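You operate a simulated robot arm through the tools that you are given. There is no shell and no other tool. Be economical: measure what you need, move in short steps, check, and stop when the job is done.

You are at the controls of a simulated two-armed robot. One attempt, no reset.

JOB
Jack the half pallet to D25, lower it and roll the jack home.
Fine: lift it clear of the floor; its carton stays aboard.
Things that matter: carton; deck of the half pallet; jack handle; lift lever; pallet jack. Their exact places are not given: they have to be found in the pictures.

Only the result counts: the job must be done as asked and must still hold three seconds after the hand-in. Knocking over, shifting, dropping, spilling or breaking anything else fails it.

ROBOT AND FRAMES
Two 7-joint arms with two-finger parallel grippers on one trunk, on a base that drives. Base frame: it is fixed to the floor where the robot stands at the start and does not move with it; the origin is under the middle of the robot, x ahead of it, y to its left, z up. Units: m, rad, N and s.
The left shoulder is at the start at [0.05, 0.168, 1.182], the right one opposite. With the tool pointing down near the work surface each hand reaches from about 0.1 to 0.36 m from the robot's upright axis, wherever it stands, measured 20 degrees to its own side. Places, roughly: carton [0.75, 1, 0.25]; deck of the half pallet [0.7, 1, 0.1]; jack handle [0.7, -0.2, 0.8]; lift lever [0.4, 0, 0.7]; pallet jack [0.7, -0.1, 0.2]. Payload 1.57 kg a hand.
The TCP of each hand is the grasp point between the finger pads, 0.03 m short of the fingertips. In the tool frame z runs along the fingers and y along their closing line. Largest opening 0.08 m; finger width 0.017, thickness 0.012; the body of the gripper, 0.04 by 0.082 m, starts 0.08 m behind the TCP.
Orientation is told as [roll, pitch, yaw] about the base's x, y, z axes, in that order, counted from this pose: with the fingers straight down and closing along the base's y, the tool's x points along the base's -x, its y along +y and its z along -z.

CONTROLS
- The arms move only by the tool jog_arm. It takes "left_targets", "right_targets" or both (then of equal length, played together; a hand with none holds still); each is a list of rows, each an object of numbers (a shift or turn left out is 0, a gripper value left out holds the last): "wx", "wy", "wz": the turn, a rotation vector about the base's x, y, z in units of 5 degrees (1.0 is 5 degrees); "tx", "ty", "tz": the shift along the base's x, y, z in units of 25 mm (1.0 is 25 mm); "grip": the opening, from 0 (shut) to 1 (fully open). In form: [{"wx": .., "wy": .., "wz": .., "tx": .., "ty": .., "tz": .., "grip": ..}, ...]. A call has 1 to 10 rows; each row shifts and turns the commanded pose from where the row before left it. A call with a number of a shift or a turn outside -1 to 1 is refused whole. Rows are played at 5 a second. More than 0.05 m and 0.15 rad between two rows, or a gripper value outside its range, and nothing of the call is played. Where a pose cannot be reached the arm comes as near as it can. A force on the tool above 90 N (or 10 N above the force at the start of the call, whichever is more), or a blocked arm, ends the call early, and 0.2 s more pass. The fingers move at their own pace (about 0.045 m/s each) and stop on an object; they squeeze with about 21 N. The grip force told is the motor's: it shows also when the fingers shut on nothing. Time passes only in rows, and 0.2 s behind the last, so rows that do not move let the fingers close. It gives the time, the measured TCP pose, the force on the tool (base axes), the opening and the grip force at its end, in the units of the frame above (readings bear some noise), with the torque about the TCP (base axes, N m) and any sound that the robot's microphone picked up, and new pictures: "show" is both (left out), scene, wrist or none (wrist: the cameras of the hands that moved).
- Cameras (640 x 400 px; columns grow to the right, rows downward): "scene" is now at [0.1268, -0.0007, 1.3883]; the picture's right is [-0.01, -1.00, 0.00], its down [-0.62, 0.01, -0.79] and it looks along [0.79, -0.01, -0.62] (base axes); focal length 214 px, centre (320, 200). "left" rides on the left gripper at [0.072, 0.007, -0.122] in its tool frame; the picture's right is [-0.09, 1.00, 0.00], its down [-0.84, -0.08, -0.54] and it looks along [-0.54, -0.05, 0.84] (tool axes); focal length 238 px, centre (320, 200). "right" rides on the right gripper at [0.072, -0.007, -0.122] in its tool frame; the picture's right is [0.09, 1.00, 0.00], its down [-0.84, 0.08, -0.54] and it looks along [-0.54, 0.05, 0.84] (tool axes); focal length 238 px, centre (320, 200).
- move_column(by): slides the trunk up (or, below 0, down) by that many m; the arms and the scene camera ride with it, the base frame stays. It gives what a move gives, with no picture.
- steer(legs): drives the robot by 1 to 6 legs, each [ahead, left, turn to the left] in m, m and rad, along the robot's own axes; the way and the turn of a leg run together, so that a leg with both is an arc; at most 1.5 m and 3.142 rad a leg. The arms and the cameras ride along, it lands a little off, and it stops where it bumps. It gives what a move gives, and a new picture of the scene camera.
- head_to(pan, tilt): turns the head with the scene camera to pan (to the left, within 1.396 rad either way) and tilt (down, from -0.506 to 1.204), counted from straight ahead of the robot. It gives what a move gives, and a new picture of the scene camera.
- pixel_to_xyz(camera, pixels): for up to 12 pixels [column, row] of the newest picture of that camera ("zoom" is the newest enlarged one), the place [x, y, z] in the base frame of the surface seen there, good to about 0.002 m. The clock stands still meanwhile.
- enlarge(camera, box): a new picture of the part [left, top, right, bottom] of that camera's present view, enlarged. The clock stands still meanwhile.
- job_done(): hands the job in; it is judged then, once.

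Work in short steps. Measure before you move; look again where a grasp or a placing could have gone wrong, and mend it. You have 80 turns and 260 pictures in all, those below and enlarged ones among them. Open the grippers and draw the arms clear of the work before you hand the job in, unless the task says otherwise; then end with one line.

The tools are called after ">>>" by a JSON object that holds its "api" and its "payload". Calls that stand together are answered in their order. jog_arm: Moves the arms, as the interface text tells. Its arguments: {"type":"object","properties":{"left_targets":{"type":"array","items":{"type":"object","properties":{"wx":{"type":"number"},"wy":{"type":"number"},"wz":{"type":"number"},"tx":{"type":"number"},"ty":{"type":"number"},"tz":{"type":"number"},"grip":{"type":"number"}}}},"right_targets":{"type":"array","items":{"type":"object","properties":{"wx":{"type":"number"},"wy":{"type":"number"},"wz":{"type":"number"},"tx":{"type":"number"},"ty":{"type":"number"},"tz":{"type":"number"},"grip":{"type":"number"}}}},"show":{"type":"string","enum":["both","scene","wrist","none"]}},"required":[]} The other tools are called the same way: move_column (by) slides the trunk up or down; steer (legs) drives the base; head_to (pan, tilt) turns the head that bears the scene camera; pixel_to_xyz (camera, pixels) gives the place of the surface under pixels of a picture; enlarge (camera, box) takes an enlarged picture of a part of a camera's view; job_done () hands the job in.

At the start:

```text
time: 0.0
left_eef_pos: [0.4015, 0.085, 1.2522]
left_tool_rot: [0.0, -0.001, 0.003]
left_contact_force: [-0.8, -0.4, 0.0]
left_moment: [0.0, 0.02, 0.0]
left_width: 0.0802
left_finger_force: 0.1
right_eef_pos: [0.4101, -0.2323, 1.173]
right_tool_rot: [-0.001, 0.0, -0.003]
right_contact_force: [-0.1, 0.6, -0.2]
right_moment: [-0.01, 0.01, 0.05]
right_width: 0.0797
right_finger_force: 0.0
trunk travel left (down, up): [-0.35, 0.093]
robot x, y, heading: [0.0009, 0.0011, 0.0]
head pan, tilt: [-0.012, 0.663]
```

scene: 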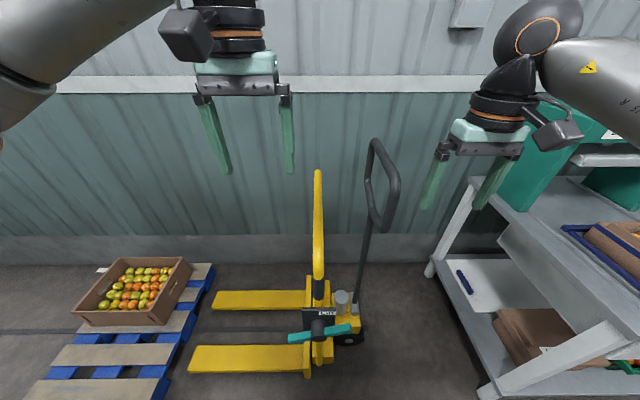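
right: 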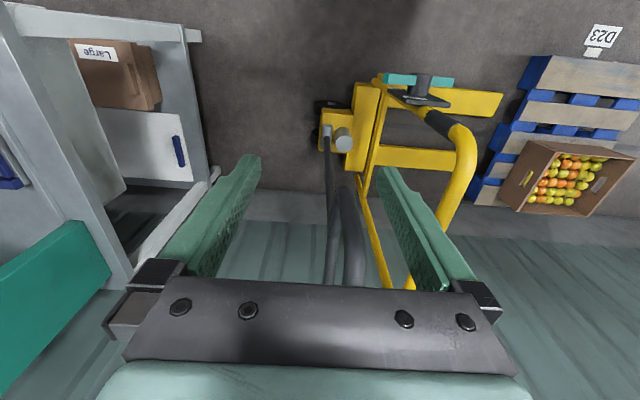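
left: 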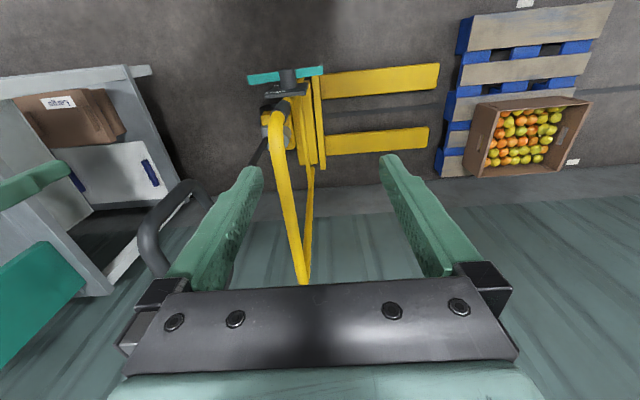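

The scene shows the jack with its forks pointing left (+y), a teal lever at (320,332), a dark loop handle at (380,190) and the pallet at (130,340). I look left to find the bays.

>>> {"api": "head_to", "payload": {"pan": 0.9, "tilt": 0.6}}

>>> {"api": "pixel_to_xyz", "payload": {"camera": "scene", "pixels": [[320, 200]]}}

```text
time: 1.2
left_eef_pos: [0.4025, 0.0855, 1.2529]
left_tool_rot: [-0.002, -0.001, 0.002]
left_contact_force: [0.0, 0.3, -0.4]
left_moment: [-0.02, -0.02, -0.03]
left_width: 0.0801
left_finger_force: 0.1
right_eef_pos: [0.4102, -0.233, 1.173]
right_tool_rot: [0.001, -0.001, -0.001]
right_contact_force: [-0.2, 0.3, 0.2]
right_moment: [0.02, 0.02, -0.01]
right_width: 0.0801
right_finger_force: 0.1
trunk travel left (down, up): [-0.35, 0.093]
robot x, y, heading: [-0.001, 0.0024, 0.001]
head pan, tilt: [0.901, 0.6]
```

scene: 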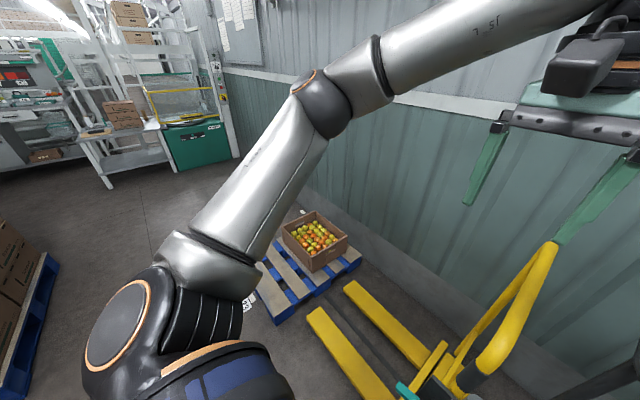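

```text
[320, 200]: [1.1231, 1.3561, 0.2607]
```

The left arm hides much of the left; a label shows near (250,300). I look at more views.

>>> {"api": "head_to", "payload": {"pan": 1.39, "tilt": 0.7}}

>>> {"api": "head_to", "payload": {"pan": -0.9, "tilt": 0.7}}

>>> {"api": "head_to", "payload": {"pan": 0.45, "tilt": 1.0}}

```text
time: 2.1
left_eef_pos: [0.4017, 0.0857, 1.2527]
left_tool_rot: [0.001, 0.001, 0.001]
left_contact_force: [0.1, -0.3, -0.3]
left_moment: [0.0, 0.0, 0.02]
left_width: 0.08
left_finger_force: 0.2
right_eef_pos: [0.4116, -0.2337, 1.1748]
right_tool_rot: [0.001, 0.0, -0.003]
right_contact_force: [0.5, 0.0, -0.3]
right_moment: [-0.01, 0.0, 0.0]
right_width: 0.0801
right_finger_force: 0.0
trunk travel left (down, up): [-0.35, 0.093]
robot x, y, heading: [-0.0008, 0.0031, 0.004]
head pan, tilt: [1.389, 0.7]
```

scene: 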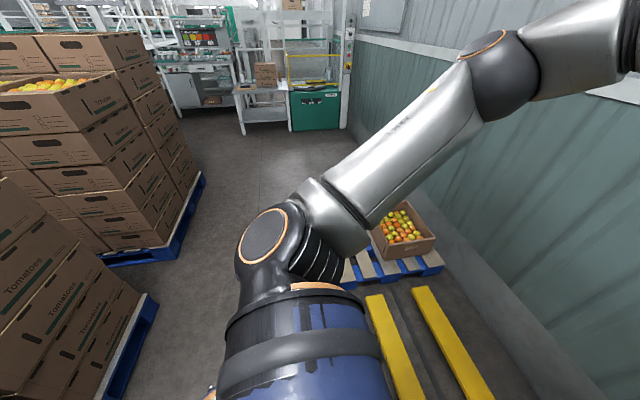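

```text
time: 4.3
left_eef_pos: [0.4023, 0.0856, 1.2522]
left_tool_rot: [-0.002, -0.001, 0.002]
left_contact_force: [0.0, 0.2, -0.5]
left_moment: [0.01, 0.01, -0.03]
left_width: 0.0799
left_finger_force: 0.0
right_eef_pos: [0.412, -0.232, 1.1732]
right_tool_rot: [0.001, -0.001, -0.002]
right_contact_force: [1.0, 0.1, 0.5]
right_moment: [-0.01, -0.04, -0.02]
right_width: 0.0802
right_finger_force: 0.1
trunk travel left (down, up): [-0.35, 0.093]
robot x, y, heading: [0.0011, 0.0019, -0.0]
head pan, tilt: [-0.901, 0.7]
```

scene: 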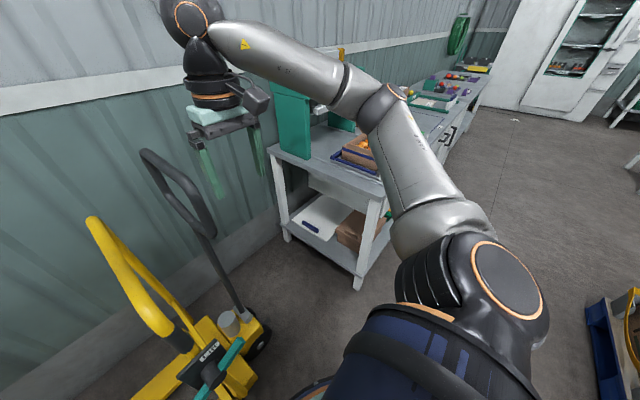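

```text
time: 5.8
left_eef_pos: [0.4016, 0.0851, 1.2516]
left_tool_rot: [0.001, 0.001, 0.004]
left_contact_force: [-1.0, 0.0, -0.1]
left_moment: [0.0, 0.0, -0.03]
left_width: 0.0799
left_finger_force: 0.0
right_eef_pos: [0.41, -0.2324, 1.1735]
right_tool_rot: [0.0, 0.001, 0.0]
right_contact_force: [-0.1, -0.3, -0.2]
right_moment: [0.0, 0.01, -0.01]
right_width: 0.08
right_finger_force: 0.1
trunk travel left (down, up): [-0.35, 0.093]
robot x, y, heading: [0.0009, 0.0045, -0.003]
head pan, tilt: [0.45, 1.0]
```

scene: 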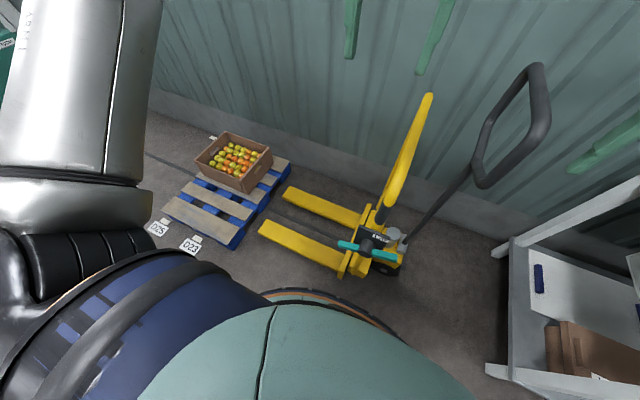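

Labels D25 at (158,229) and D23 at (192,245) are in view, plus a tag at (213,138). I enlarge and measure.

>>> {"api": "enlarge", "payload": {"camera": "scene", "box": [140, 110, 300, 270]}}

>>> {"api": "enlarge", "payload": {"camera": "scene", "box": [320, 180, 440, 290]}}

>>> {"api": "pixel_to_xyz", "payload": {"camera": "scene", "pixels": [[158, 229], [192, 245], [213, 138], [233, 249], [290, 165], [198, 181], [286, 192], [262, 230], [335, 270], [362, 222], [345, 246], [388, 252]]}}

```text
2.50 times, centred on (220, 190) of scene
```

zoom: 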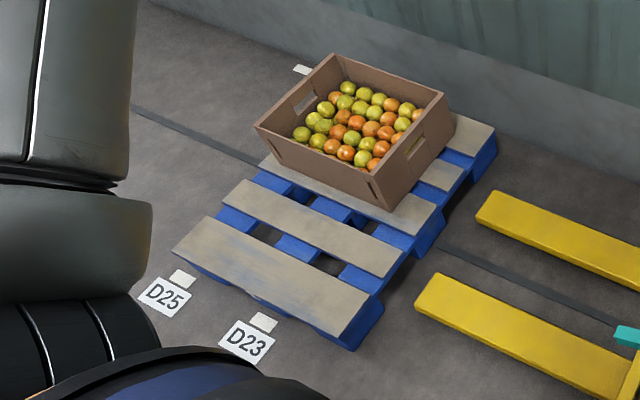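

```text
3.64 times, centred on (380, 235) of scene
```

zoom: 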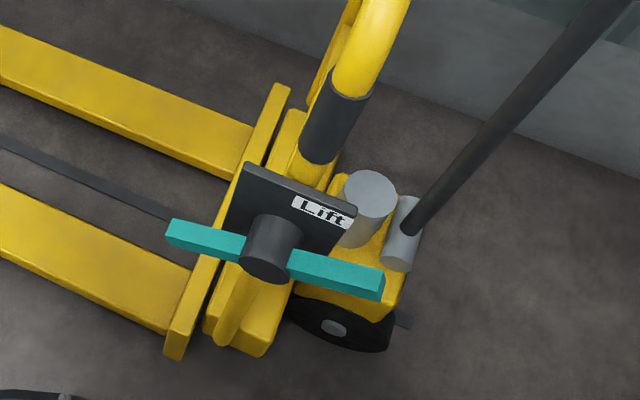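

```text
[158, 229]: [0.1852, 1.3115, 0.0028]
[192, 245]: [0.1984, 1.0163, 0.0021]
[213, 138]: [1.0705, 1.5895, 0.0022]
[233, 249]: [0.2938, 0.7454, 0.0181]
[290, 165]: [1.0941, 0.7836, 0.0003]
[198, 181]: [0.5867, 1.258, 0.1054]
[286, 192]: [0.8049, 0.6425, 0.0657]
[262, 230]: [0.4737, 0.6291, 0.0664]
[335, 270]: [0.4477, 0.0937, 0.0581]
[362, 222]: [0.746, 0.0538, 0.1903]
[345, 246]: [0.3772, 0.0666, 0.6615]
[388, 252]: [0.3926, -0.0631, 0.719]
```

D25 lies at y≈1.31, D23 (where the pallet is) at y≈1.02. I look ahead again to measure handle, lever, and frame.

>>> {"api": "head_to", "payload": {"pan": -0.1, "tilt": 0.75}}

>>> {"api": "enlarge", "payload": {"camera": "scene", "box": [240, 80, 440, 380]}}

```text
time: 6.7
left_eef_pos: [0.4015, 0.0838, 1.253]
left_tool_rot: [-0.001, 0.0, -0.001]
left_contact_force: [-0.3, 0.7, -0.3]
left_moment: [-0.01, -0.01, 0.0]
left_width: 0.0798
left_finger_force: 0.1
right_eef_pos: [0.4112, -0.2324, 1.1731]
right_tool_rot: [0.001, 0.001, -0.002]
right_contact_force: [0.4, -0.5, 0.1]
right_moment: [-0.01, -0.01, 0.0]
right_width: 0.0799
right_finger_force: 0.1
trunk travel left (down, up): [-0.35, 0.093]
robot x, y, heading: [-0.0015, -0.0004, 0.003]
head pan, tilt: [-0.099, 0.75]
```

scene: 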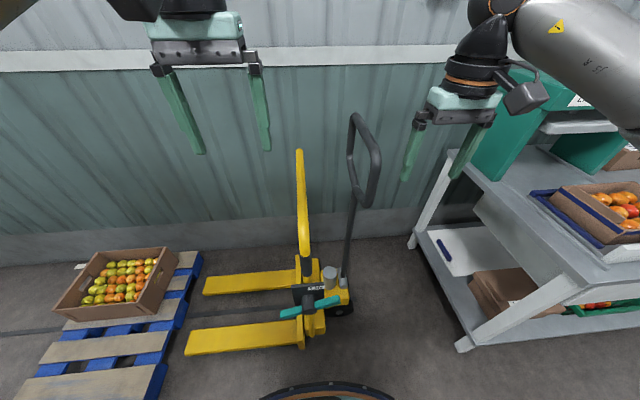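

```text
1.33 times, centred on (340, 230) of scene
```

zoom: 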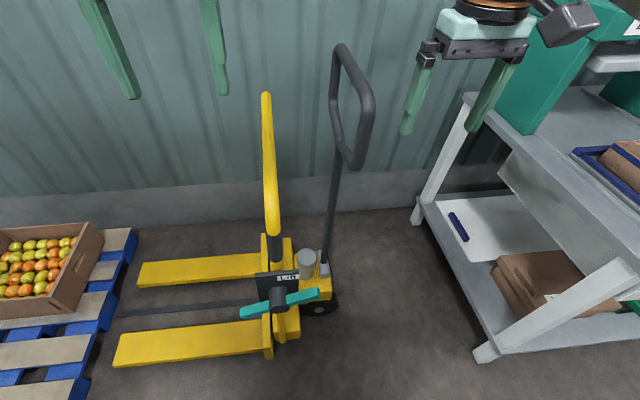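

Next I measure the handle loop, yellow hoop and lever from the zoom picture.

>>> {"api": "pixel_to_xyz", "payload": {"camera": "zoom", "pixels": [[340, 48], [361, 80], [368, 110], [355, 162], [335, 110], [334, 180], [325, 260], [267, 98], [272, 200], [275, 250], [277, 297], [305, 262]]}}

>>> {"api": "pixel_to_xyz", "payload": {"camera": "zoom", "pixels": [[243, 313], [318, 293], [258, 310], [303, 296], [275, 285], [265, 318], [262, 345], [310, 305], [318, 310], [145, 275], [120, 350], [290, 330]]}}

>>> {"api": "enlarge", "payload": {"camera": "scene", "box": [270, 230, 370, 360]}}

>>> {"api": "enlarge", "payload": {"camera": "right", "box": [290, 60, 510, 220]}}

```text
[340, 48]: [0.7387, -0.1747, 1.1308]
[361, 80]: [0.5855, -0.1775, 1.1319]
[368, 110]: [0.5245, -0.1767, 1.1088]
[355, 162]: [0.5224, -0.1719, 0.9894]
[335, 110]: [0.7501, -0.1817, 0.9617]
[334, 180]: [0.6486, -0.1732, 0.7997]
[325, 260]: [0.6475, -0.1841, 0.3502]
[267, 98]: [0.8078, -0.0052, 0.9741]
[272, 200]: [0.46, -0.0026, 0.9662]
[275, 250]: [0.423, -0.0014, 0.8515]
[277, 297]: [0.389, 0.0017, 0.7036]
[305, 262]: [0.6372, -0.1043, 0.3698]
```

```text
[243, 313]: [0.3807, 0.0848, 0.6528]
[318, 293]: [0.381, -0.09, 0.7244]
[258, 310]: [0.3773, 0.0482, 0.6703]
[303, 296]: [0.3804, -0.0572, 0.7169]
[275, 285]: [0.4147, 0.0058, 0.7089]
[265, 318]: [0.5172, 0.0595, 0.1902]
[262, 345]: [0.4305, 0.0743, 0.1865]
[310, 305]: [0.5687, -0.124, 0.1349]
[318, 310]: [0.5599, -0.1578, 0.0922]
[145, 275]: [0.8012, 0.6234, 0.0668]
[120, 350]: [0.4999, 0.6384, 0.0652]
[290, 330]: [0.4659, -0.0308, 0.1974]
```

```text
3.08 times, centred on (320, 295) of scene
```

zoom: 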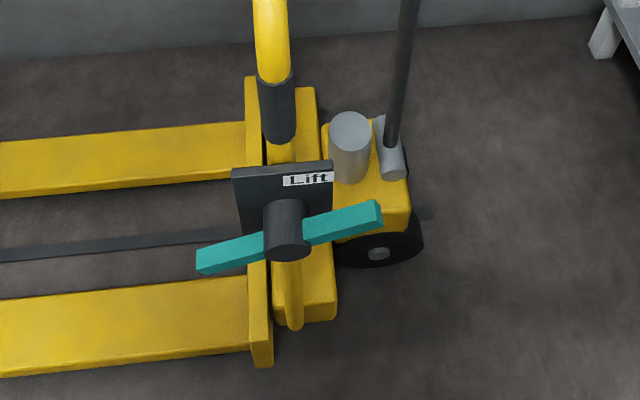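

```text
2.50 times, centred on (400, 140) of right
```

zoom: 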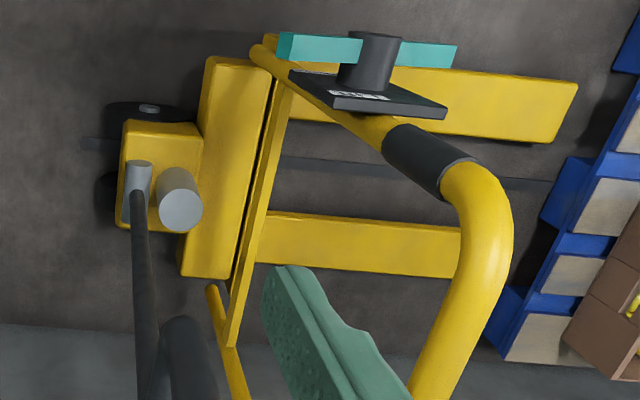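

The lever bar runs from (y .085, z .653) to (y −.09, z .724) about an x-axis hub at (0.38, 0, 0.69); the handle loop top is at (0.58, −0.177, 1.13). I look left for the drive path and the pallet openings.

>>> {"api": "head_to", "payload": {"pan": 0.75, "tilt": 1.0}}

>>> {"api": "enlarge", "payload": {"camera": "scene", "box": [200, 120, 420, 300]}}

```text
time: 7.9
left_eef_pos: [0.402, 0.0844, 1.2525]
left_tool_rot: [-0.001, 0.0, 0.002]
left_contact_force: [0.4, -0.1, -0.9]
left_moment: [-0.01, 0.0, -0.01]
left_width: 0.0802
left_finger_force: 0.0
right_eef_pos: [0.4112, -0.2318, 1.1731]
right_tool_rot: [0.001, 0.0, -0.001]
right_contact_force: [0.0, -0.3, -0.5]
right_moment: [0.0, -0.01, -0.01]
right_width: 0.0802
right_finger_force: 0.1
trunk travel left (down, up): [-0.35, 0.093]
robot x, y, heading: [-0.0022, 0.003, -0.001]
head pan, tilt: [0.75, 1.0]
```

scene: 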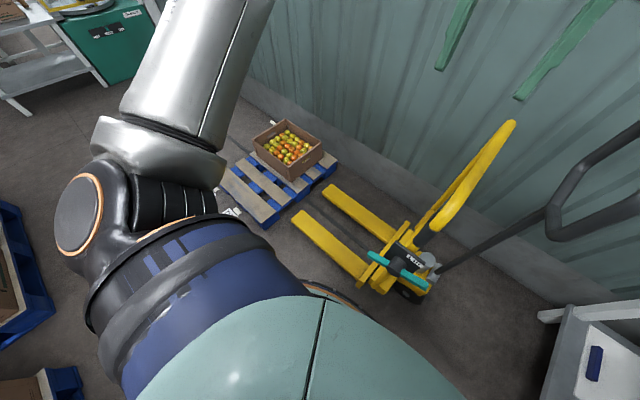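

```text
2.22 times, centred on (310, 210) of scene
```

zoom: 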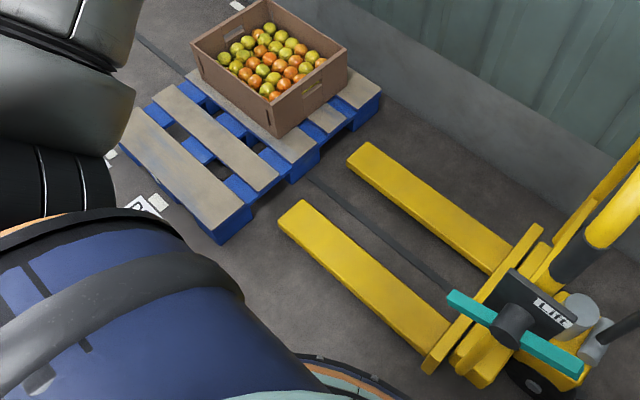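

I measure the pallet corners, its leading-side blocks, the robot's base rim at zoom (330,370), floor marks and the neighbours.

>>> {"api": "pixel_to_xyz", "payload": {"camera": "zoom", "pixels": [[216, 229], [252, 207], [379, 92], [278, 183], [285, 170], [316, 150], [235, 225], [300, 172], [366, 112], [320, 360], [285, 225], [352, 160]]}}

>>> {"api": "pixel_to_xyz", "payload": {"camera": "zoom", "pixels": [[158, 202], [110, 158], [237, 5], [142, 208], [128, 120], [185, 45], [315, 178], [193, 45], [280, 135], [347, 52], [275, 200], [400, 340]]}}

>>> {"api": "pixel_to_xyz", "payload": {"camera": "scene", "pixels": [[50, 310], [20, 212], [75, 370], [55, 395], [330, 283], [345, 294], [10, 100], [100, 75]]}}

```text
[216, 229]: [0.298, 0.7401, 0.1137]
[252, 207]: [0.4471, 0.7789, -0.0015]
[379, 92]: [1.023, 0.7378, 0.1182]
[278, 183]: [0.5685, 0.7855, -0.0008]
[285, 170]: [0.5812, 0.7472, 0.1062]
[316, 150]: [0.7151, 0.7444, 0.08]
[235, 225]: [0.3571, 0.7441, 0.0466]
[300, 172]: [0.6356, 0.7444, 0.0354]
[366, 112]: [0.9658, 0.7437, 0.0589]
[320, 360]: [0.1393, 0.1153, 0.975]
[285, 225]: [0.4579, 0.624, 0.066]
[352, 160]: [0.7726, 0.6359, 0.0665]
```

```text
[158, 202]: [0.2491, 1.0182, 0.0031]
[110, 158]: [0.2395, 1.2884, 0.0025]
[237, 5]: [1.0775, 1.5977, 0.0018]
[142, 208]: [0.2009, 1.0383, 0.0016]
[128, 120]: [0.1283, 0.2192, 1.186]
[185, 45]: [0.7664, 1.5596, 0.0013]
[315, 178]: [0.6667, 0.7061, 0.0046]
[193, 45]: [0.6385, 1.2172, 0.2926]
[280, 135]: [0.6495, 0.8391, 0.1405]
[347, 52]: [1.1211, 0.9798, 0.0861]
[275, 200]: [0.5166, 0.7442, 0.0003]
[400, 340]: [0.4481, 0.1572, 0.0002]
```

```text
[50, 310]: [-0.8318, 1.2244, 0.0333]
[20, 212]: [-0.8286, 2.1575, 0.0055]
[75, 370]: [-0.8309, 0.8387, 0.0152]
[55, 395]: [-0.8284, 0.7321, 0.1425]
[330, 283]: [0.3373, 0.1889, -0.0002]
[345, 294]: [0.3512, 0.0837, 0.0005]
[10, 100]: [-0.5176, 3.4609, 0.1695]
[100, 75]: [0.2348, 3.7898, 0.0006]
```

I check the far mark at (573,161) and the D23 mark in the left wrist camera.

>>> {"api": "enlarge", "payload": {"camera": "left", "box": [440, 0, 640, 190]}}

>>> {"api": "enlarge", "payload": {"camera": "scene", "box": [215, 105, 345, 230]}}

```text
2.11 times, centred on (540, 95) of left
```

zoom: 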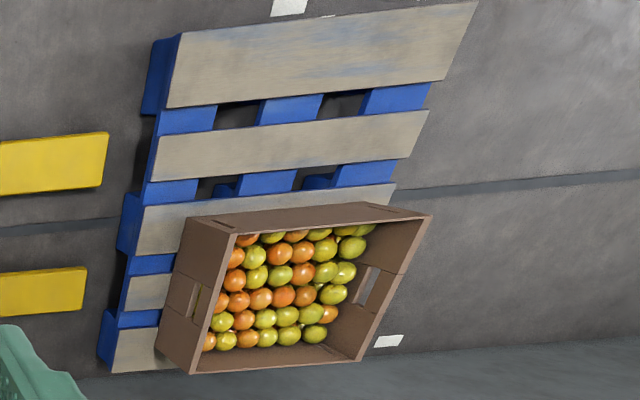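

```text
3.20 times, centred on (280, 168) of scene
```

zoom: 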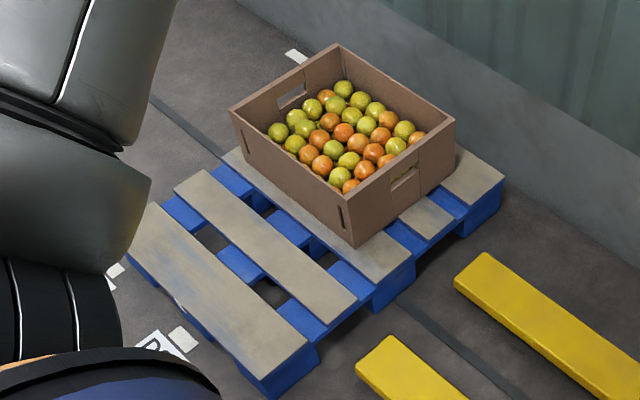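

All marks agree on D25's centre at about y 1.307 (pallet centre now ≈1.0). I back off 0.08 m for clearance to the pallet and bring the right hand above the handle loop's top bar.

>>> {"api": "steer", "payload": {"legs": [[-0.08, 0, 0]]}}

>>> {"api": "head_to", "payload": {"pan": -0.1, "tilt": 0.75}}

>>> {"api": "jog_arm", "payload": {"right_targets": [{"tz": 1}, {"tz": 1, "tx": 1, "ty": 1}, {"tx": 1, "ty": 1}, {"tx": 1}, {"tx": 1}, {"tx": 1}, {"tx": 1}, {"tx": 1}, {"tx": 1}, {"tx": 1}]}}

```text
time: 9.0
left_eef_pos: [0.3207, 0.0867, 1.2531]
left_tool_rot: [0.0, 0.0, 0.005]
left_contact_force: [-0.8, 0.6, -0.1]
left_moment: [0.0, -0.06, 0.02]
left_width: 0.0801
left_finger_force: 0.1
right_eef_pos: [0.3307, -0.2318, 1.1736]
right_tool_rot: [0.0, 0.001, -0.001]
right_contact_force: [-1.2, -0.7, 0.2]
right_moment: [0.01, 0.01, -0.02]
right_width: 0.0803
right_finger_force: 0.0
trunk travel left (down, up): [-0.35, 0.093]
robot x, y, heading: [-0.0802, 0.0003, 0.001]
head pan, tilt: [0.75, 1.0]
```

scene: 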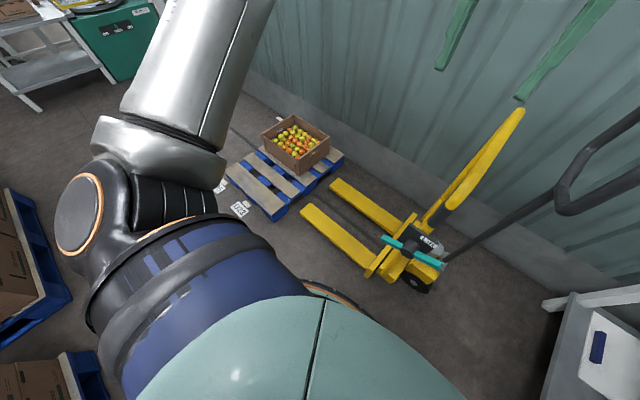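

```text
time: 10.1
left_eef_pos: [0.3215, 0.0856, 1.2516]
left_tool_rot: [-0.002, 0.0, 0.004]
left_contact_force: [0.0, -0.2, -0.7]
left_moment: [-0.01, -0.03, 0.02]
left_width: 0.0797
left_finger_force: 0.1
right_eef_pos: [0.3311, -0.2322, 1.1728]
right_tool_rot: [0.001, 0.0, 0.001]
right_contact_force: [-1.8, -0.8, -0.5]
right_moment: [-0.01, 0.0, -0.02]
right_width: 0.0798
right_finger_force: 0.1
trunk travel left (down, up): [-0.35, 0.093]
robot x, y, heading: [-0.0823, -0.0009, -0.002]
head pan, tilt: [-0.099, 0.75]
```

scene: 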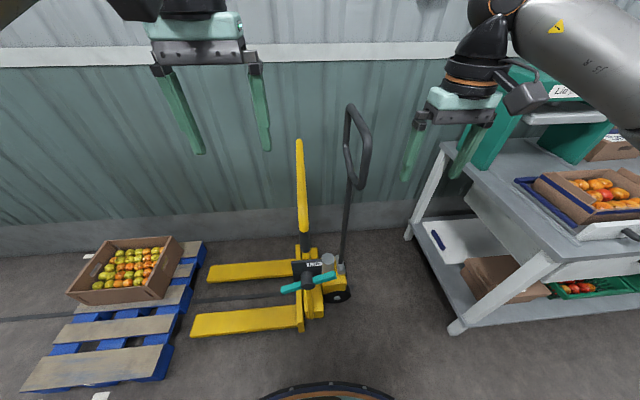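

```text
time: 12.3
left_eef_pos: [0.3216, 0.0853, 1.2514]
left_tool_rot: [0.001, 0.0, 0.003]
left_contact_force: [0.2, 0.5, 0.3]
left_moment: [0.01, -0.01, 0.01]
left_width: 0.0801
left_finger_force: 0.1
right_eef_pos: [0.4927, -0.1864, 1.2227]
right_tool_rot: [0.001, 0.0, 0.002]
right_contact_force: [-0.6, 0.8, 0.4]
right_moment: [0.03, 0.0, 0.0]
right_width: 0.0801
right_finger_force: 0.0
right hand out of reach, approached as far as the arm can: row 8, 9, 10
trunk travel left (down, up): [-0.35, 0.093]
robot x, y, heading: [-0.0753, -0.0024, 0.001]
head pan, tilt: [-0.099, 0.75]
```

scene: 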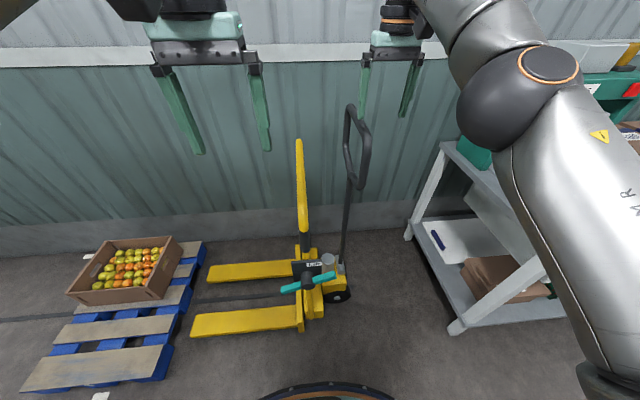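
right: 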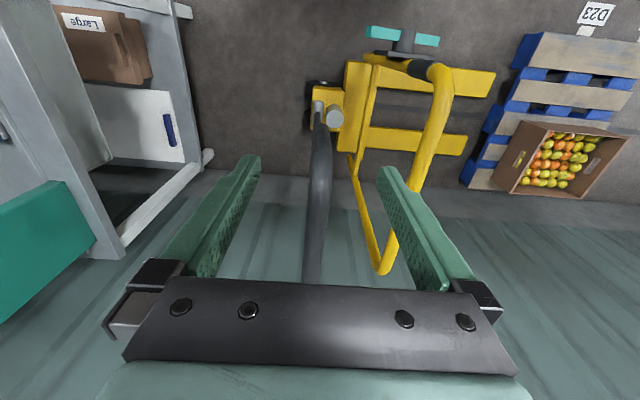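

Pointing down, the arm falls short of the loop. I pull back and pitch the right gripper forward to take the near upright of the loop (x≈0.53, z≈1.05) instead.

>>> {"api": "jog_arm", "payload": {"right_targets": [{"tx": -1, "wy": -1, "ty": 0.4}, {"tx": -1, "wy": -1}, {"tx": -1, "wy": -1}, {"tx": -1, "wy": -1}, {"tx": -1, "wy": -1}, {"tx": -0.5, "wy": -1}, {"wy": -1}, {"wy": -1}, {"wy": -1}, {"wy": -1}], "show": "none"}}

>>> {"api": "jog_arm", "payload": {"right_targets": [{"tz": -1, "wy": -1}, {"tz": -1, "wy": -1}, {"tz": -1, "wy": -1}, {"tz": -1, "wy": -1}, {"tz": -1, "wy": -1}, {"tz": -1, "wy": -1}, {"tz": -1, "wy": -1}, {"wy": -1}]}}

```text
time: 14.5
left_eef_pos: [0.3217, 0.0856, 1.2523]
left_tool_rot: [0.001, 0.0, 0.003]
left_contact_force: [0.3, 0.1, -0.2]
left_moment: [0.02, -0.01, -0.01]
left_width: 0.0799
left_finger_force: 0.1
right_eef_pos: [0.3549, -0.1762, 1.2202]
right_tool_rot: [0.001, -0.875, -0.004]
right_contact_force: [-0.4, -0.9, -0.6]
right_moment: [0.0, -0.02, -0.01]
right_width: 0.08
right_finger_force: 0.0
trunk travel left (down, up): [-0.35, 0.093]
robot x, y, heading: [-0.0804, -0.0004, -0.001]
head pan, tilt: [-0.099, 0.75]
```

```text
time: 16.3
left_eef_pos: [0.3213, 0.085, 1.2526]
left_tool_rot: [-0.002, 0.0, 0.002]
left_contact_force: [0.6, -0.1, 0.0]
left_moment: [0.02, 0.06, 0.01]
left_width: 0.0796
left_finger_force: 0.0
right_eef_pos: [0.3795, -0.1688, 1.114]
right_tool_rot: [0.001, -1.266, -0.002]
right_contact_force: [-0.5, -0.4, -0.1]
right_moment: [0.01, -0.03, -0.02]
right_width: 0.08
right_finger_force: 0.2
right hand out of reach, approached as far as the arm can: row 3, 4, 5, 6, 7, 8
trunk travel left (down, up): [-0.35, 0.093]
robot x, y, heading: [-0.0784, 0.0026, 0.004]
head pan, tilt: [-0.099, 0.75]
```

scene: 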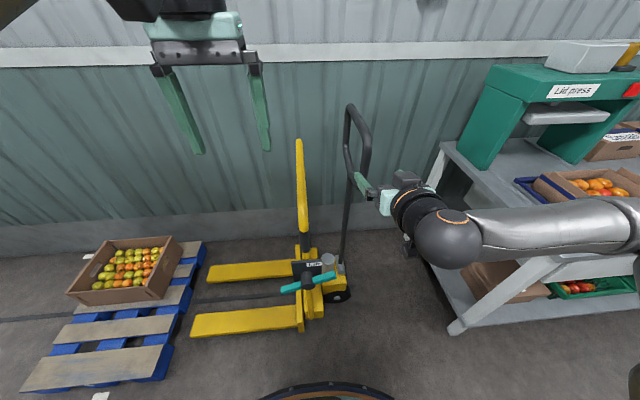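
right: 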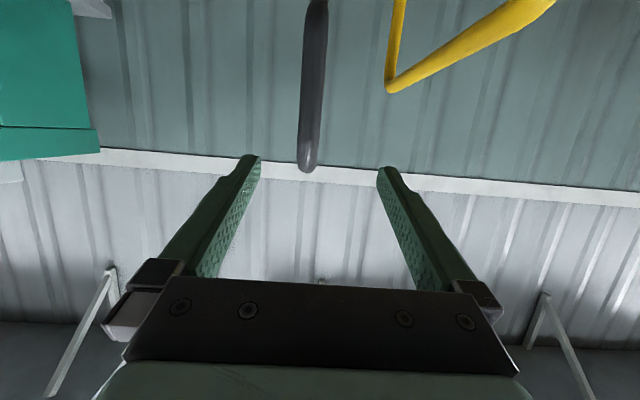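

The gripper now points forward, level with the loop, centred within ~6 mm. I move ahead in x.

>>> {"api": "jog_arm", "payload": {"right_targets": [{"tx": 1, "ty": -0.25}, {"tx": 1}, {"tx": 1}, {"tx": 1, "tz": -0.5}]}}

```text
time: 17.3
left_eef_pos: [0.3217, 0.0864, 1.251]
left_tool_rot: [-0.003, 0.001, 0.003]
left_contact_force: [-0.1, 0.5, 0.5]
left_moment: [-0.02, 0.01, -0.03]
left_width: 0.0798
left_finger_force: 0.2
right_eef_pos: [0.4818, -0.1752, 1.1012]
right_tool_rot: [0.002, -1.265, 0.001]
right_contact_force: [0.6, -0.4, 0.0]
right_moment: [0.02, -0.05, 0.0]
right_width: 0.0801
right_finger_force: 0.1
trunk travel left (down, up): [-0.35, 0.093]
robot x, y, heading: [-0.0798, 0.001, 0.0]
head pan, tilt: [-0.099, 0.75]
```

scene: 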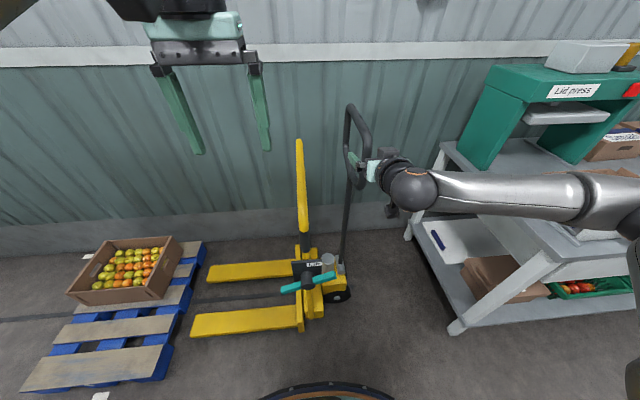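
right: 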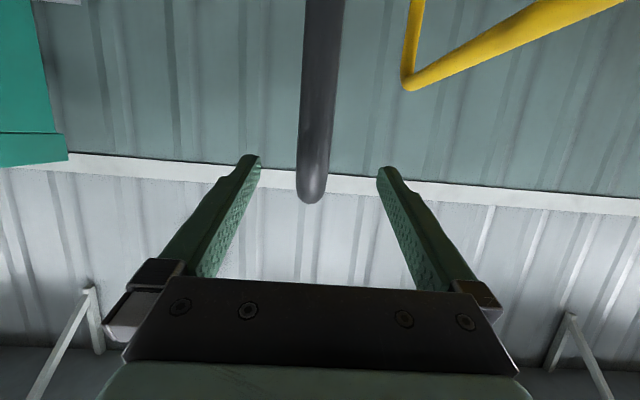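

The rod stands between the fingers; 5.5 cm further and slightly lower, then close.

>>> {"api": "jog_arm", "payload": {"right_targets": [{"tx": 1, "tz": -0.6}, {"tx": 1, "tz": -0.6}, {"tx": 0.2}, {"grip": 0}, {"grip": 0}, {"grip": 0}, {"grip": 0}, {"grip": 0}]}}

```text
time: 19.1
left_eef_pos: [0.3215, 0.0849, 1.2523]
left_tool_rot: [0.0, 0.0, 0.003]
left_contact_force: [0.6, -0.4, -0.1]
left_moment: [0.02, 0.02, 0.02]
left_width: 0.0801
left_finger_force: 0.1
right_eef_pos: [0.533, -0.1755, 1.0696]
right_tool_rot: [0.001, -1.263, -0.003]
right_contact_force: [0.9, -4.9, -0.7]
right_moment: [0.02, -0.53, -0.21]
right_width: 0.0259
right_finger_force: 30.0
trunk travel left (down, up): [-0.35, 0.093]
robot x, y, heading: [-0.0791, -0.0007, -0.001]
head pan, tilt: [-0.099, 0.75]
```

scene: 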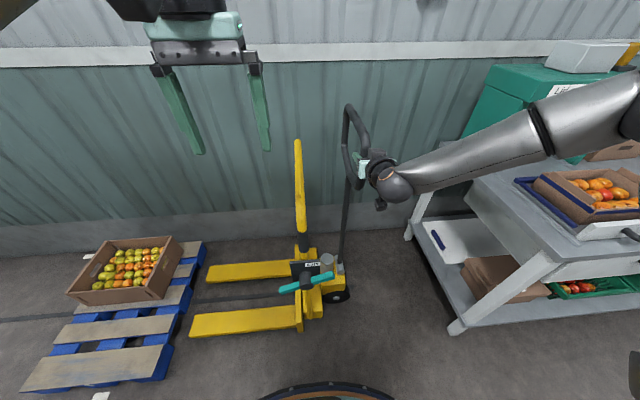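
right: 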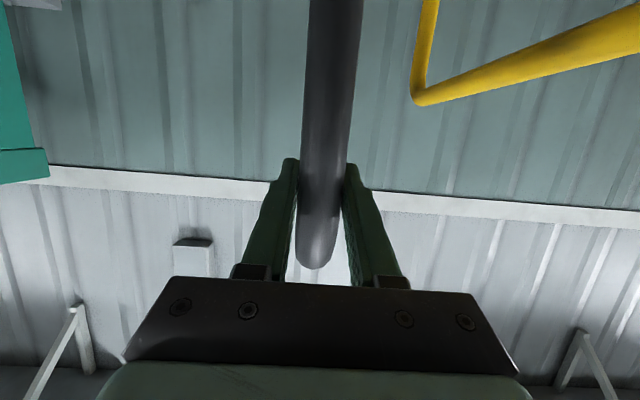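

The rod is held (width 0.026, 30 N). I test by driving left 0.1 m and see if the jack follows.

>>> {"api": "steer", "payload": {"legs": [[0, 0.1, 0]]}}

>>> {"api": "pixel_to_xyz", "payload": {"camera": "scene", "pixels": [[210, 275], [200, 325], [345, 110], [305, 260], [283, 290], [333, 274]]}}

```text
time: 20.7
left_eef_pos: [0.322, 0.1886, 1.2535]
left_tool_rot: [-0.002, 0.001, 0.005]
left_contact_force: [0.1, -1.2, 0.5]
left_moment: [0.01, 0.02, 0.01]
left_width: 0.08
left_finger_force: 0.0
right_eef_pos: [0.5328, -0.0725, 1.0692]
right_tool_rot: [0.001, -1.261, 0.005]
right_contact_force: [1.8, 4.0, 1.3]
right_moment: [0.94, 0.26, 0.19]
right_width: 0.0263
right_finger_force: 37.2
trunk travel left (down, up): [-0.35, 0.093]
robot x, y, heading: [-0.0805, 0.1021, 0.007]
head pan, tilt: [-0.099, 0.75]
```

scene: 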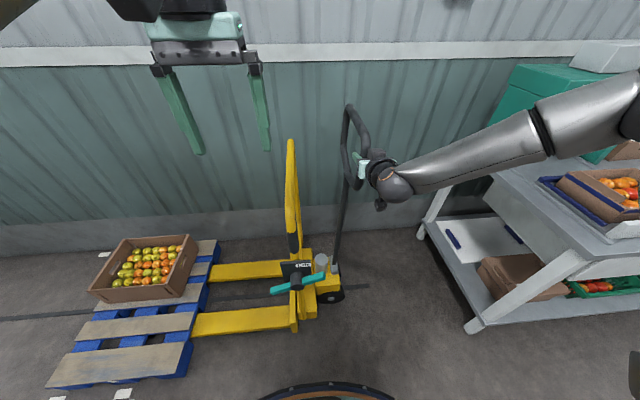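

```text
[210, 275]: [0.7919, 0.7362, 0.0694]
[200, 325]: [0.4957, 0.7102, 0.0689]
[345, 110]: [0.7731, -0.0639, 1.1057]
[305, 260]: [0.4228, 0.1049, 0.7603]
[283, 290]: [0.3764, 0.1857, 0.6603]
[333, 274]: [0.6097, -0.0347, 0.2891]
```

The jack follows. Before the forks enter, I check fork edges against the pallet openings.

>>> {"api": "enlarge", "payload": {"camera": "scene", "box": [140, 230, 310, 390]}}

>>> {"api": "enlarge", "payload": {"camera": "left", "box": [300, 0, 640, 220]}}

```text
2.50 times, centred on (225, 310) of scene
```

zoom: 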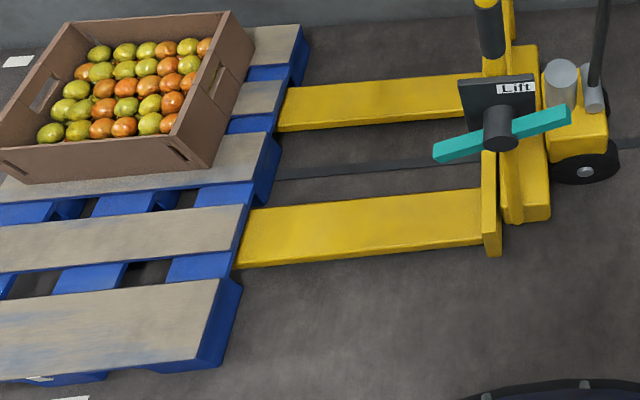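

```text
1.82 times, centred on (470, 110) of left
```

zoom: 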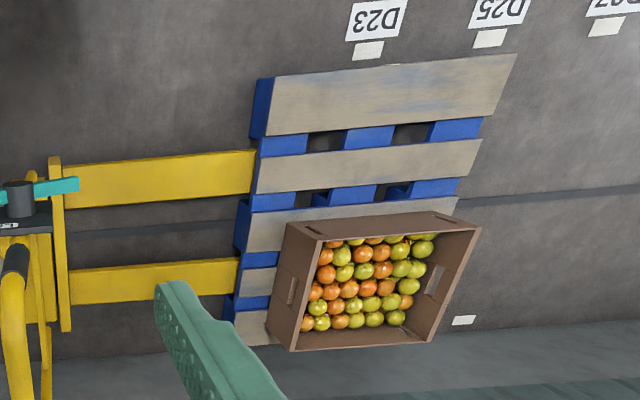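

D23, D25 and D27 marks each sit at a bay's mid-line, so D25 is y≈1.305. I measure pallet edges, marks and fork edges.

>>> {"api": "pixel_to_xyz", "payload": {"camera": "zoom", "pixels": [[368, 50], [490, 38], [606, 27], [514, 57], [462, 195], [275, 80], [200, 165], [200, 195], [200, 272], [200, 288], [464, 320], [62, 230]]}}

>>> {"api": "pixel_to_xyz", "payload": {"camera": "left", "pixels": [[437, 90], [436, 105], [430, 155], [429, 165], [330, 100], [332, 130], [470, 60], [450, 65], [560, 35]]}}

```text
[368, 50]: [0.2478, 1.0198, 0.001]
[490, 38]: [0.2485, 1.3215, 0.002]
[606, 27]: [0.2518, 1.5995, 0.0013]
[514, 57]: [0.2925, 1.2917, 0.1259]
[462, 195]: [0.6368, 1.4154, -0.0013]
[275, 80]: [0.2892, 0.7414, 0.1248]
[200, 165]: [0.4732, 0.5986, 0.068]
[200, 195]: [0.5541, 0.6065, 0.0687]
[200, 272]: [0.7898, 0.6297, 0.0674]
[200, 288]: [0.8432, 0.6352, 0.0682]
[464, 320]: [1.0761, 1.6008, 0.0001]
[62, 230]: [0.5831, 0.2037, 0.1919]
```

```text
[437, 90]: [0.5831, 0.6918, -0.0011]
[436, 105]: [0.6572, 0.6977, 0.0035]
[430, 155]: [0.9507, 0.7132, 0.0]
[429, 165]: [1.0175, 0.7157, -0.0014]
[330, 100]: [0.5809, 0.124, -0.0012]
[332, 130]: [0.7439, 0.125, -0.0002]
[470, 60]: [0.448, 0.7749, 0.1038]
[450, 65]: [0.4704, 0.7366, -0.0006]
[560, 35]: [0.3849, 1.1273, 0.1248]
```

Pallet centre is y 1.017 and must move ≈+0.293. I need ≈0.515 m more jack travel; first 0.25 m.

>>> {"api": "steer", "payload": {"legs": [[0, 0.25, -0.006]]}}

>>> {"api": "enlarge", "payload": {"camera": "left", "box": [300, 0, 640, 220]}}

```text
time: 23.5
left_eef_pos: [0.322, 0.4351, 1.2519]
left_tool_rot: [-0.001, 0.0, 0.0]
left_contact_force: [0.0, -0.2, 0.3]
left_moment: [0.02, 0.0, 0.0]
left_width: 0.0798
left_finger_force: 0.0
right_eef_pos: [0.5325, 0.1752, 1.0695]
right_tool_rot: [0.003, -1.264, -0.003]
right_contact_force: [11.3, 3.5, 6.0]
right_moment: [0.76, 0.43, 0.1]
right_width: 0.0258
right_finger_force: 37.1
trunk travel left (down, up): [-0.35, 0.093]
robot x, y, heading: [-0.0812, 0.3492, 0.006]
head pan, tilt: [-0.099, 0.75]
```

scene: 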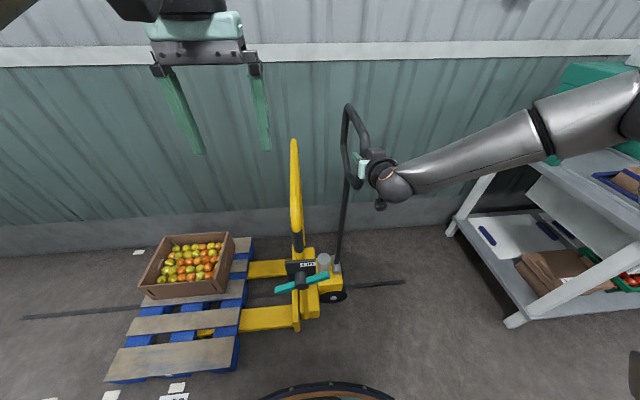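

```text
1.82 times, centred on (470, 110) of left
```

zoom: 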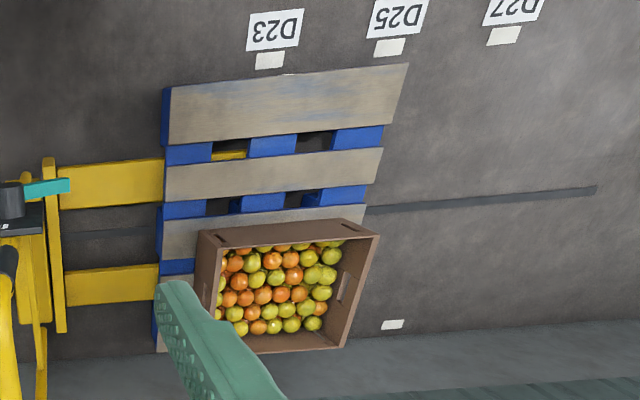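

The forks slide in cleanly. Another 0.25 m.

>>> {"api": "steer", "payload": {"legs": [[0, 0.25, -0.004]]}}

>>> {"api": "enlarge", "payload": {"camera": "left", "box": [200, 0, 540, 220]}}

```text
time: 26.3
left_eef_pos: [0.3211, 0.6851, 1.2509]
left_tool_rot: [0.0, 0.0, 0.0]
left_contact_force: [-0.7, 0.8, -0.2]
left_moment: [0.0, 0.05, -0.01]
left_width: 0.0799
left_finger_force: 0.0
right_eef_pos: [0.5326, 0.4253, 1.0691]
right_tool_rot: [0.007, -1.261, -0.009]
right_contact_force: [7.1, 3.6, 3.8]
right_moment: [0.62, 0.5, 0.16]
right_width: 0.026
right_finger_force: 37.1
trunk travel left (down, up): [-0.35, 0.093]
robot x, y, heading: [-0.0837, 0.6015, 0.002]
head pan, tilt: [-0.099, 0.75]
```

scene: 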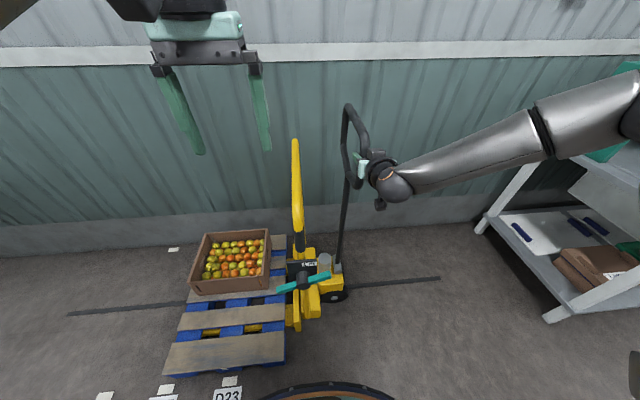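

```text
1.82 times, centred on (370, 110) of left
```

zoom: 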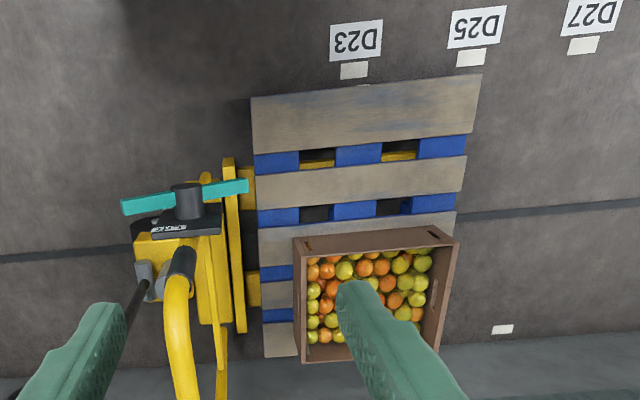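

A small gap remains between heel plate and pallet; I measure it and the marks.

>>> {"api": "pixel_to_xyz", "payload": {"camera": "zoom", "pixels": [[231, 220], [239, 220], [252, 110], [258, 195], [270, 345], [480, 80], [354, 70], [470, 57], [583, 46], [502, 329], [165, 200], [205, 188]]}}

```text
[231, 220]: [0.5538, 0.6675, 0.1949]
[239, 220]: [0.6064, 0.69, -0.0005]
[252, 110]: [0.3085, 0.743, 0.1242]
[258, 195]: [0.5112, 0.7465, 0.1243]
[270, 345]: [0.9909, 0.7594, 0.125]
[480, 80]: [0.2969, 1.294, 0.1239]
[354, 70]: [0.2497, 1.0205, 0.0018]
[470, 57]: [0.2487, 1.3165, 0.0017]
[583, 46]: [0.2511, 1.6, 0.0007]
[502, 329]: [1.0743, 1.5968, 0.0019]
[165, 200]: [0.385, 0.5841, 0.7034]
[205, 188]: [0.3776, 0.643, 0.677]
```

Heel-to-pallet gap is about 7 cm; I close 3 cm more so the forks reach nearly to the far edge.

>>> {"api": "steer", "payload": {"legs": [[0, 0.03, 0]]}}

>>> {"api": "jog_arm", "payload": {"left_targets": [{"grip": 0, "wy": -1, "tz": -1}, {"wy": -1, "tz": -1}, {"wy": -1, "tz": -1}, {"wy": -1, "tz": -1}, {"wy": -1, "tz": -1}, {"wy": -1, "tz": -1}, {"wy": -1, "tz": -1}, {"wy": -1, "tz": -1}, {"wy": -1, "tz": -1}, {"tz": -1}]}}

```text
time: 27.2
left_eef_pos: [0.3206, 0.7144, 1.2519]
left_tool_rot: [-0.001, 0.0, 0.002]
left_contact_force: [-0.1, 0.0, -0.3]
left_moment: [0.01, -0.02, -0.01]
left_width: 0.08
left_finger_force: 0.1
right_eef_pos: [0.5314, 0.459, 1.0702]
right_tool_rot: [0.024, -1.262, -0.014]
right_contact_force: [4.8, 4.3, 0.3]
right_moment: [0.75, 0.56, 0.18]
right_width: 0.0257
right_finger_force: 37.5
trunk travel left (down, up): [-0.35, 0.093]
robot x, y, heading: [-0.0807, 0.6329, 0.0]
head pan, tilt: [-0.099, 0.75]
```

scene: 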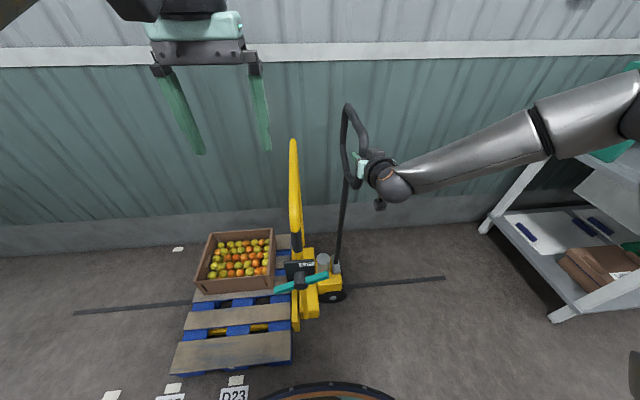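

```text
time: 29.4
left_eef_pos: [0.3218, 0.7147, 1.0031]
left_tool_rot: [-0.004, -0.787, 0.002]
left_contact_force: [0.2, 0.2, -0.1]
left_moment: [0.02, -0.02, 0.01]
left_width: 0.0002
left_finger_force: 21.0
right_eef_pos: [0.5317, 0.4585, 1.0686]
right_tool_rot: [0.021, -1.262, -0.013]
right_contact_force: [3.7, 4.4, -0.6]
right_moment: [0.47, 0.42, -0.01]
right_width: 0.026
right_finger_force: 36.9
trunk travel left (down, up): [-0.35, 0.093]
robot x, y, heading: [-0.0797, 0.627, -0.002]
head pan, tilt: [-0.099, 0.75]
```

scene: 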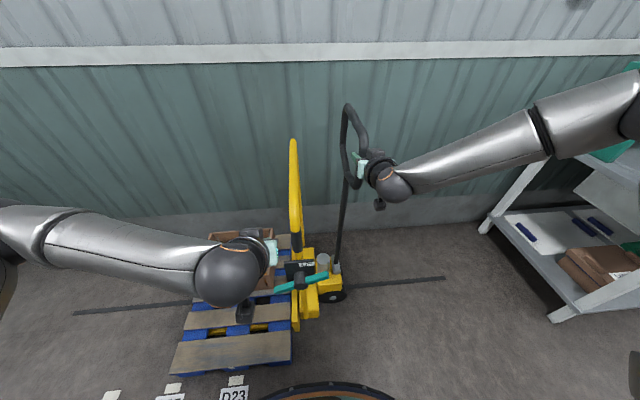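
left: 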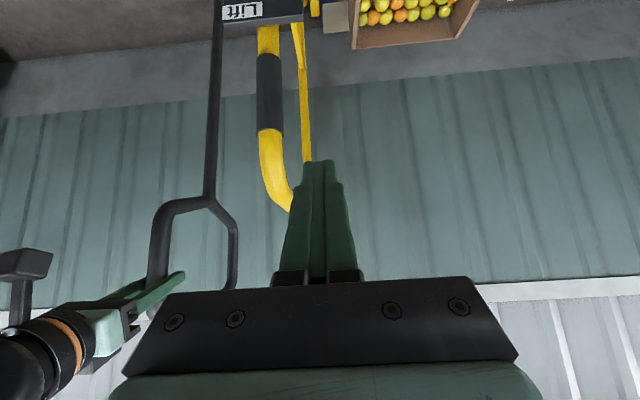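

I bring the closed left fingertips down toward the left end of the teal bar (≈ y .71, z .66).

>>> {"api": "jog_arm", "payload": {"left_targets": [{"tz": -1, "ty": -0.3}, {"tz": -1}, {"tz": -1}, {"tz": -1}, {"tz": -1}, {"tz": -1}, {"tz": -1}, {"tz": -1, "tx": 0.5}, {"tz": -1, "tx": 0.5}, {"tz": -1, "tx": 0.4}]}}

>>> {"api": "enlarge", "payload": {"camera": "scene", "box": [220, 220, 380, 360]}}

```text
time: 31.6
left_eef_pos: [0.3579, 0.7087, 0.7507]
left_tool_rot: [-0.004, -0.785, 0.003]
left_contact_force: [0.4, 0.3, 0.0]
left_moment: [0.01, -0.01, 0.02]
left_width: 0.0
left_finger_force: 21.2
right_eef_pos: [0.5309, 0.4583, 1.0686]
right_tool_rot: [0.02, -1.26, -0.013]
right_contact_force: [4.0, 3.7, -3.3]
right_moment: [0.49, -0.3, 0.05]
right_width: 0.0259
right_finger_force: 36.9
trunk travel left (down, up): [-0.35, 0.093]
robot x, y, heading: [-0.0786, 0.6299, -0.007]
head pan, tilt: [-0.099, 0.75]
```

scene: 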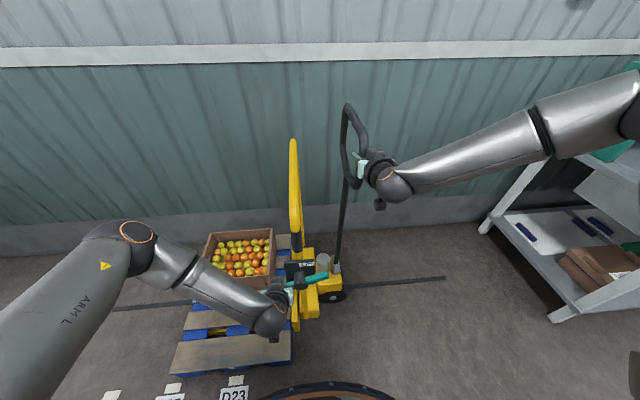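
left: 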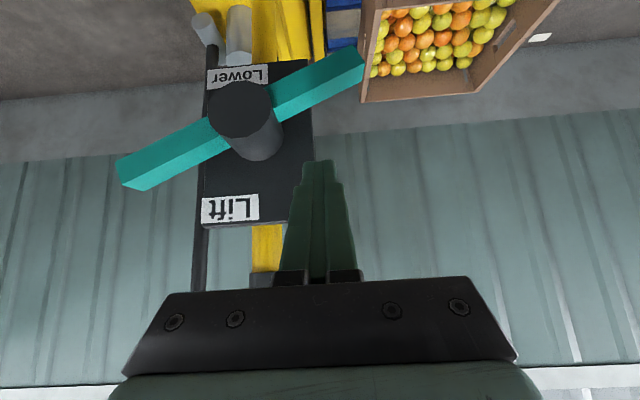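

```text
2.86 times, centred on (300, 290) of scene
```

zoom: 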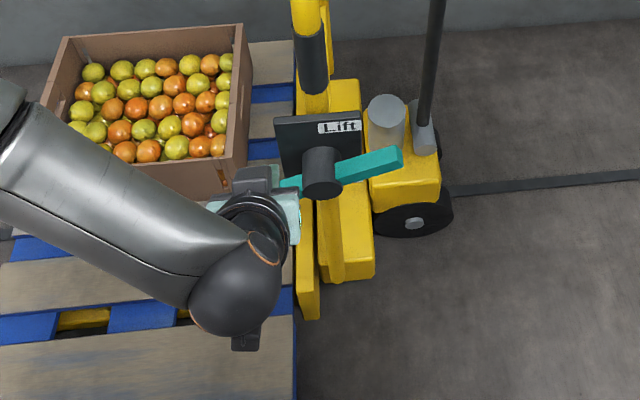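

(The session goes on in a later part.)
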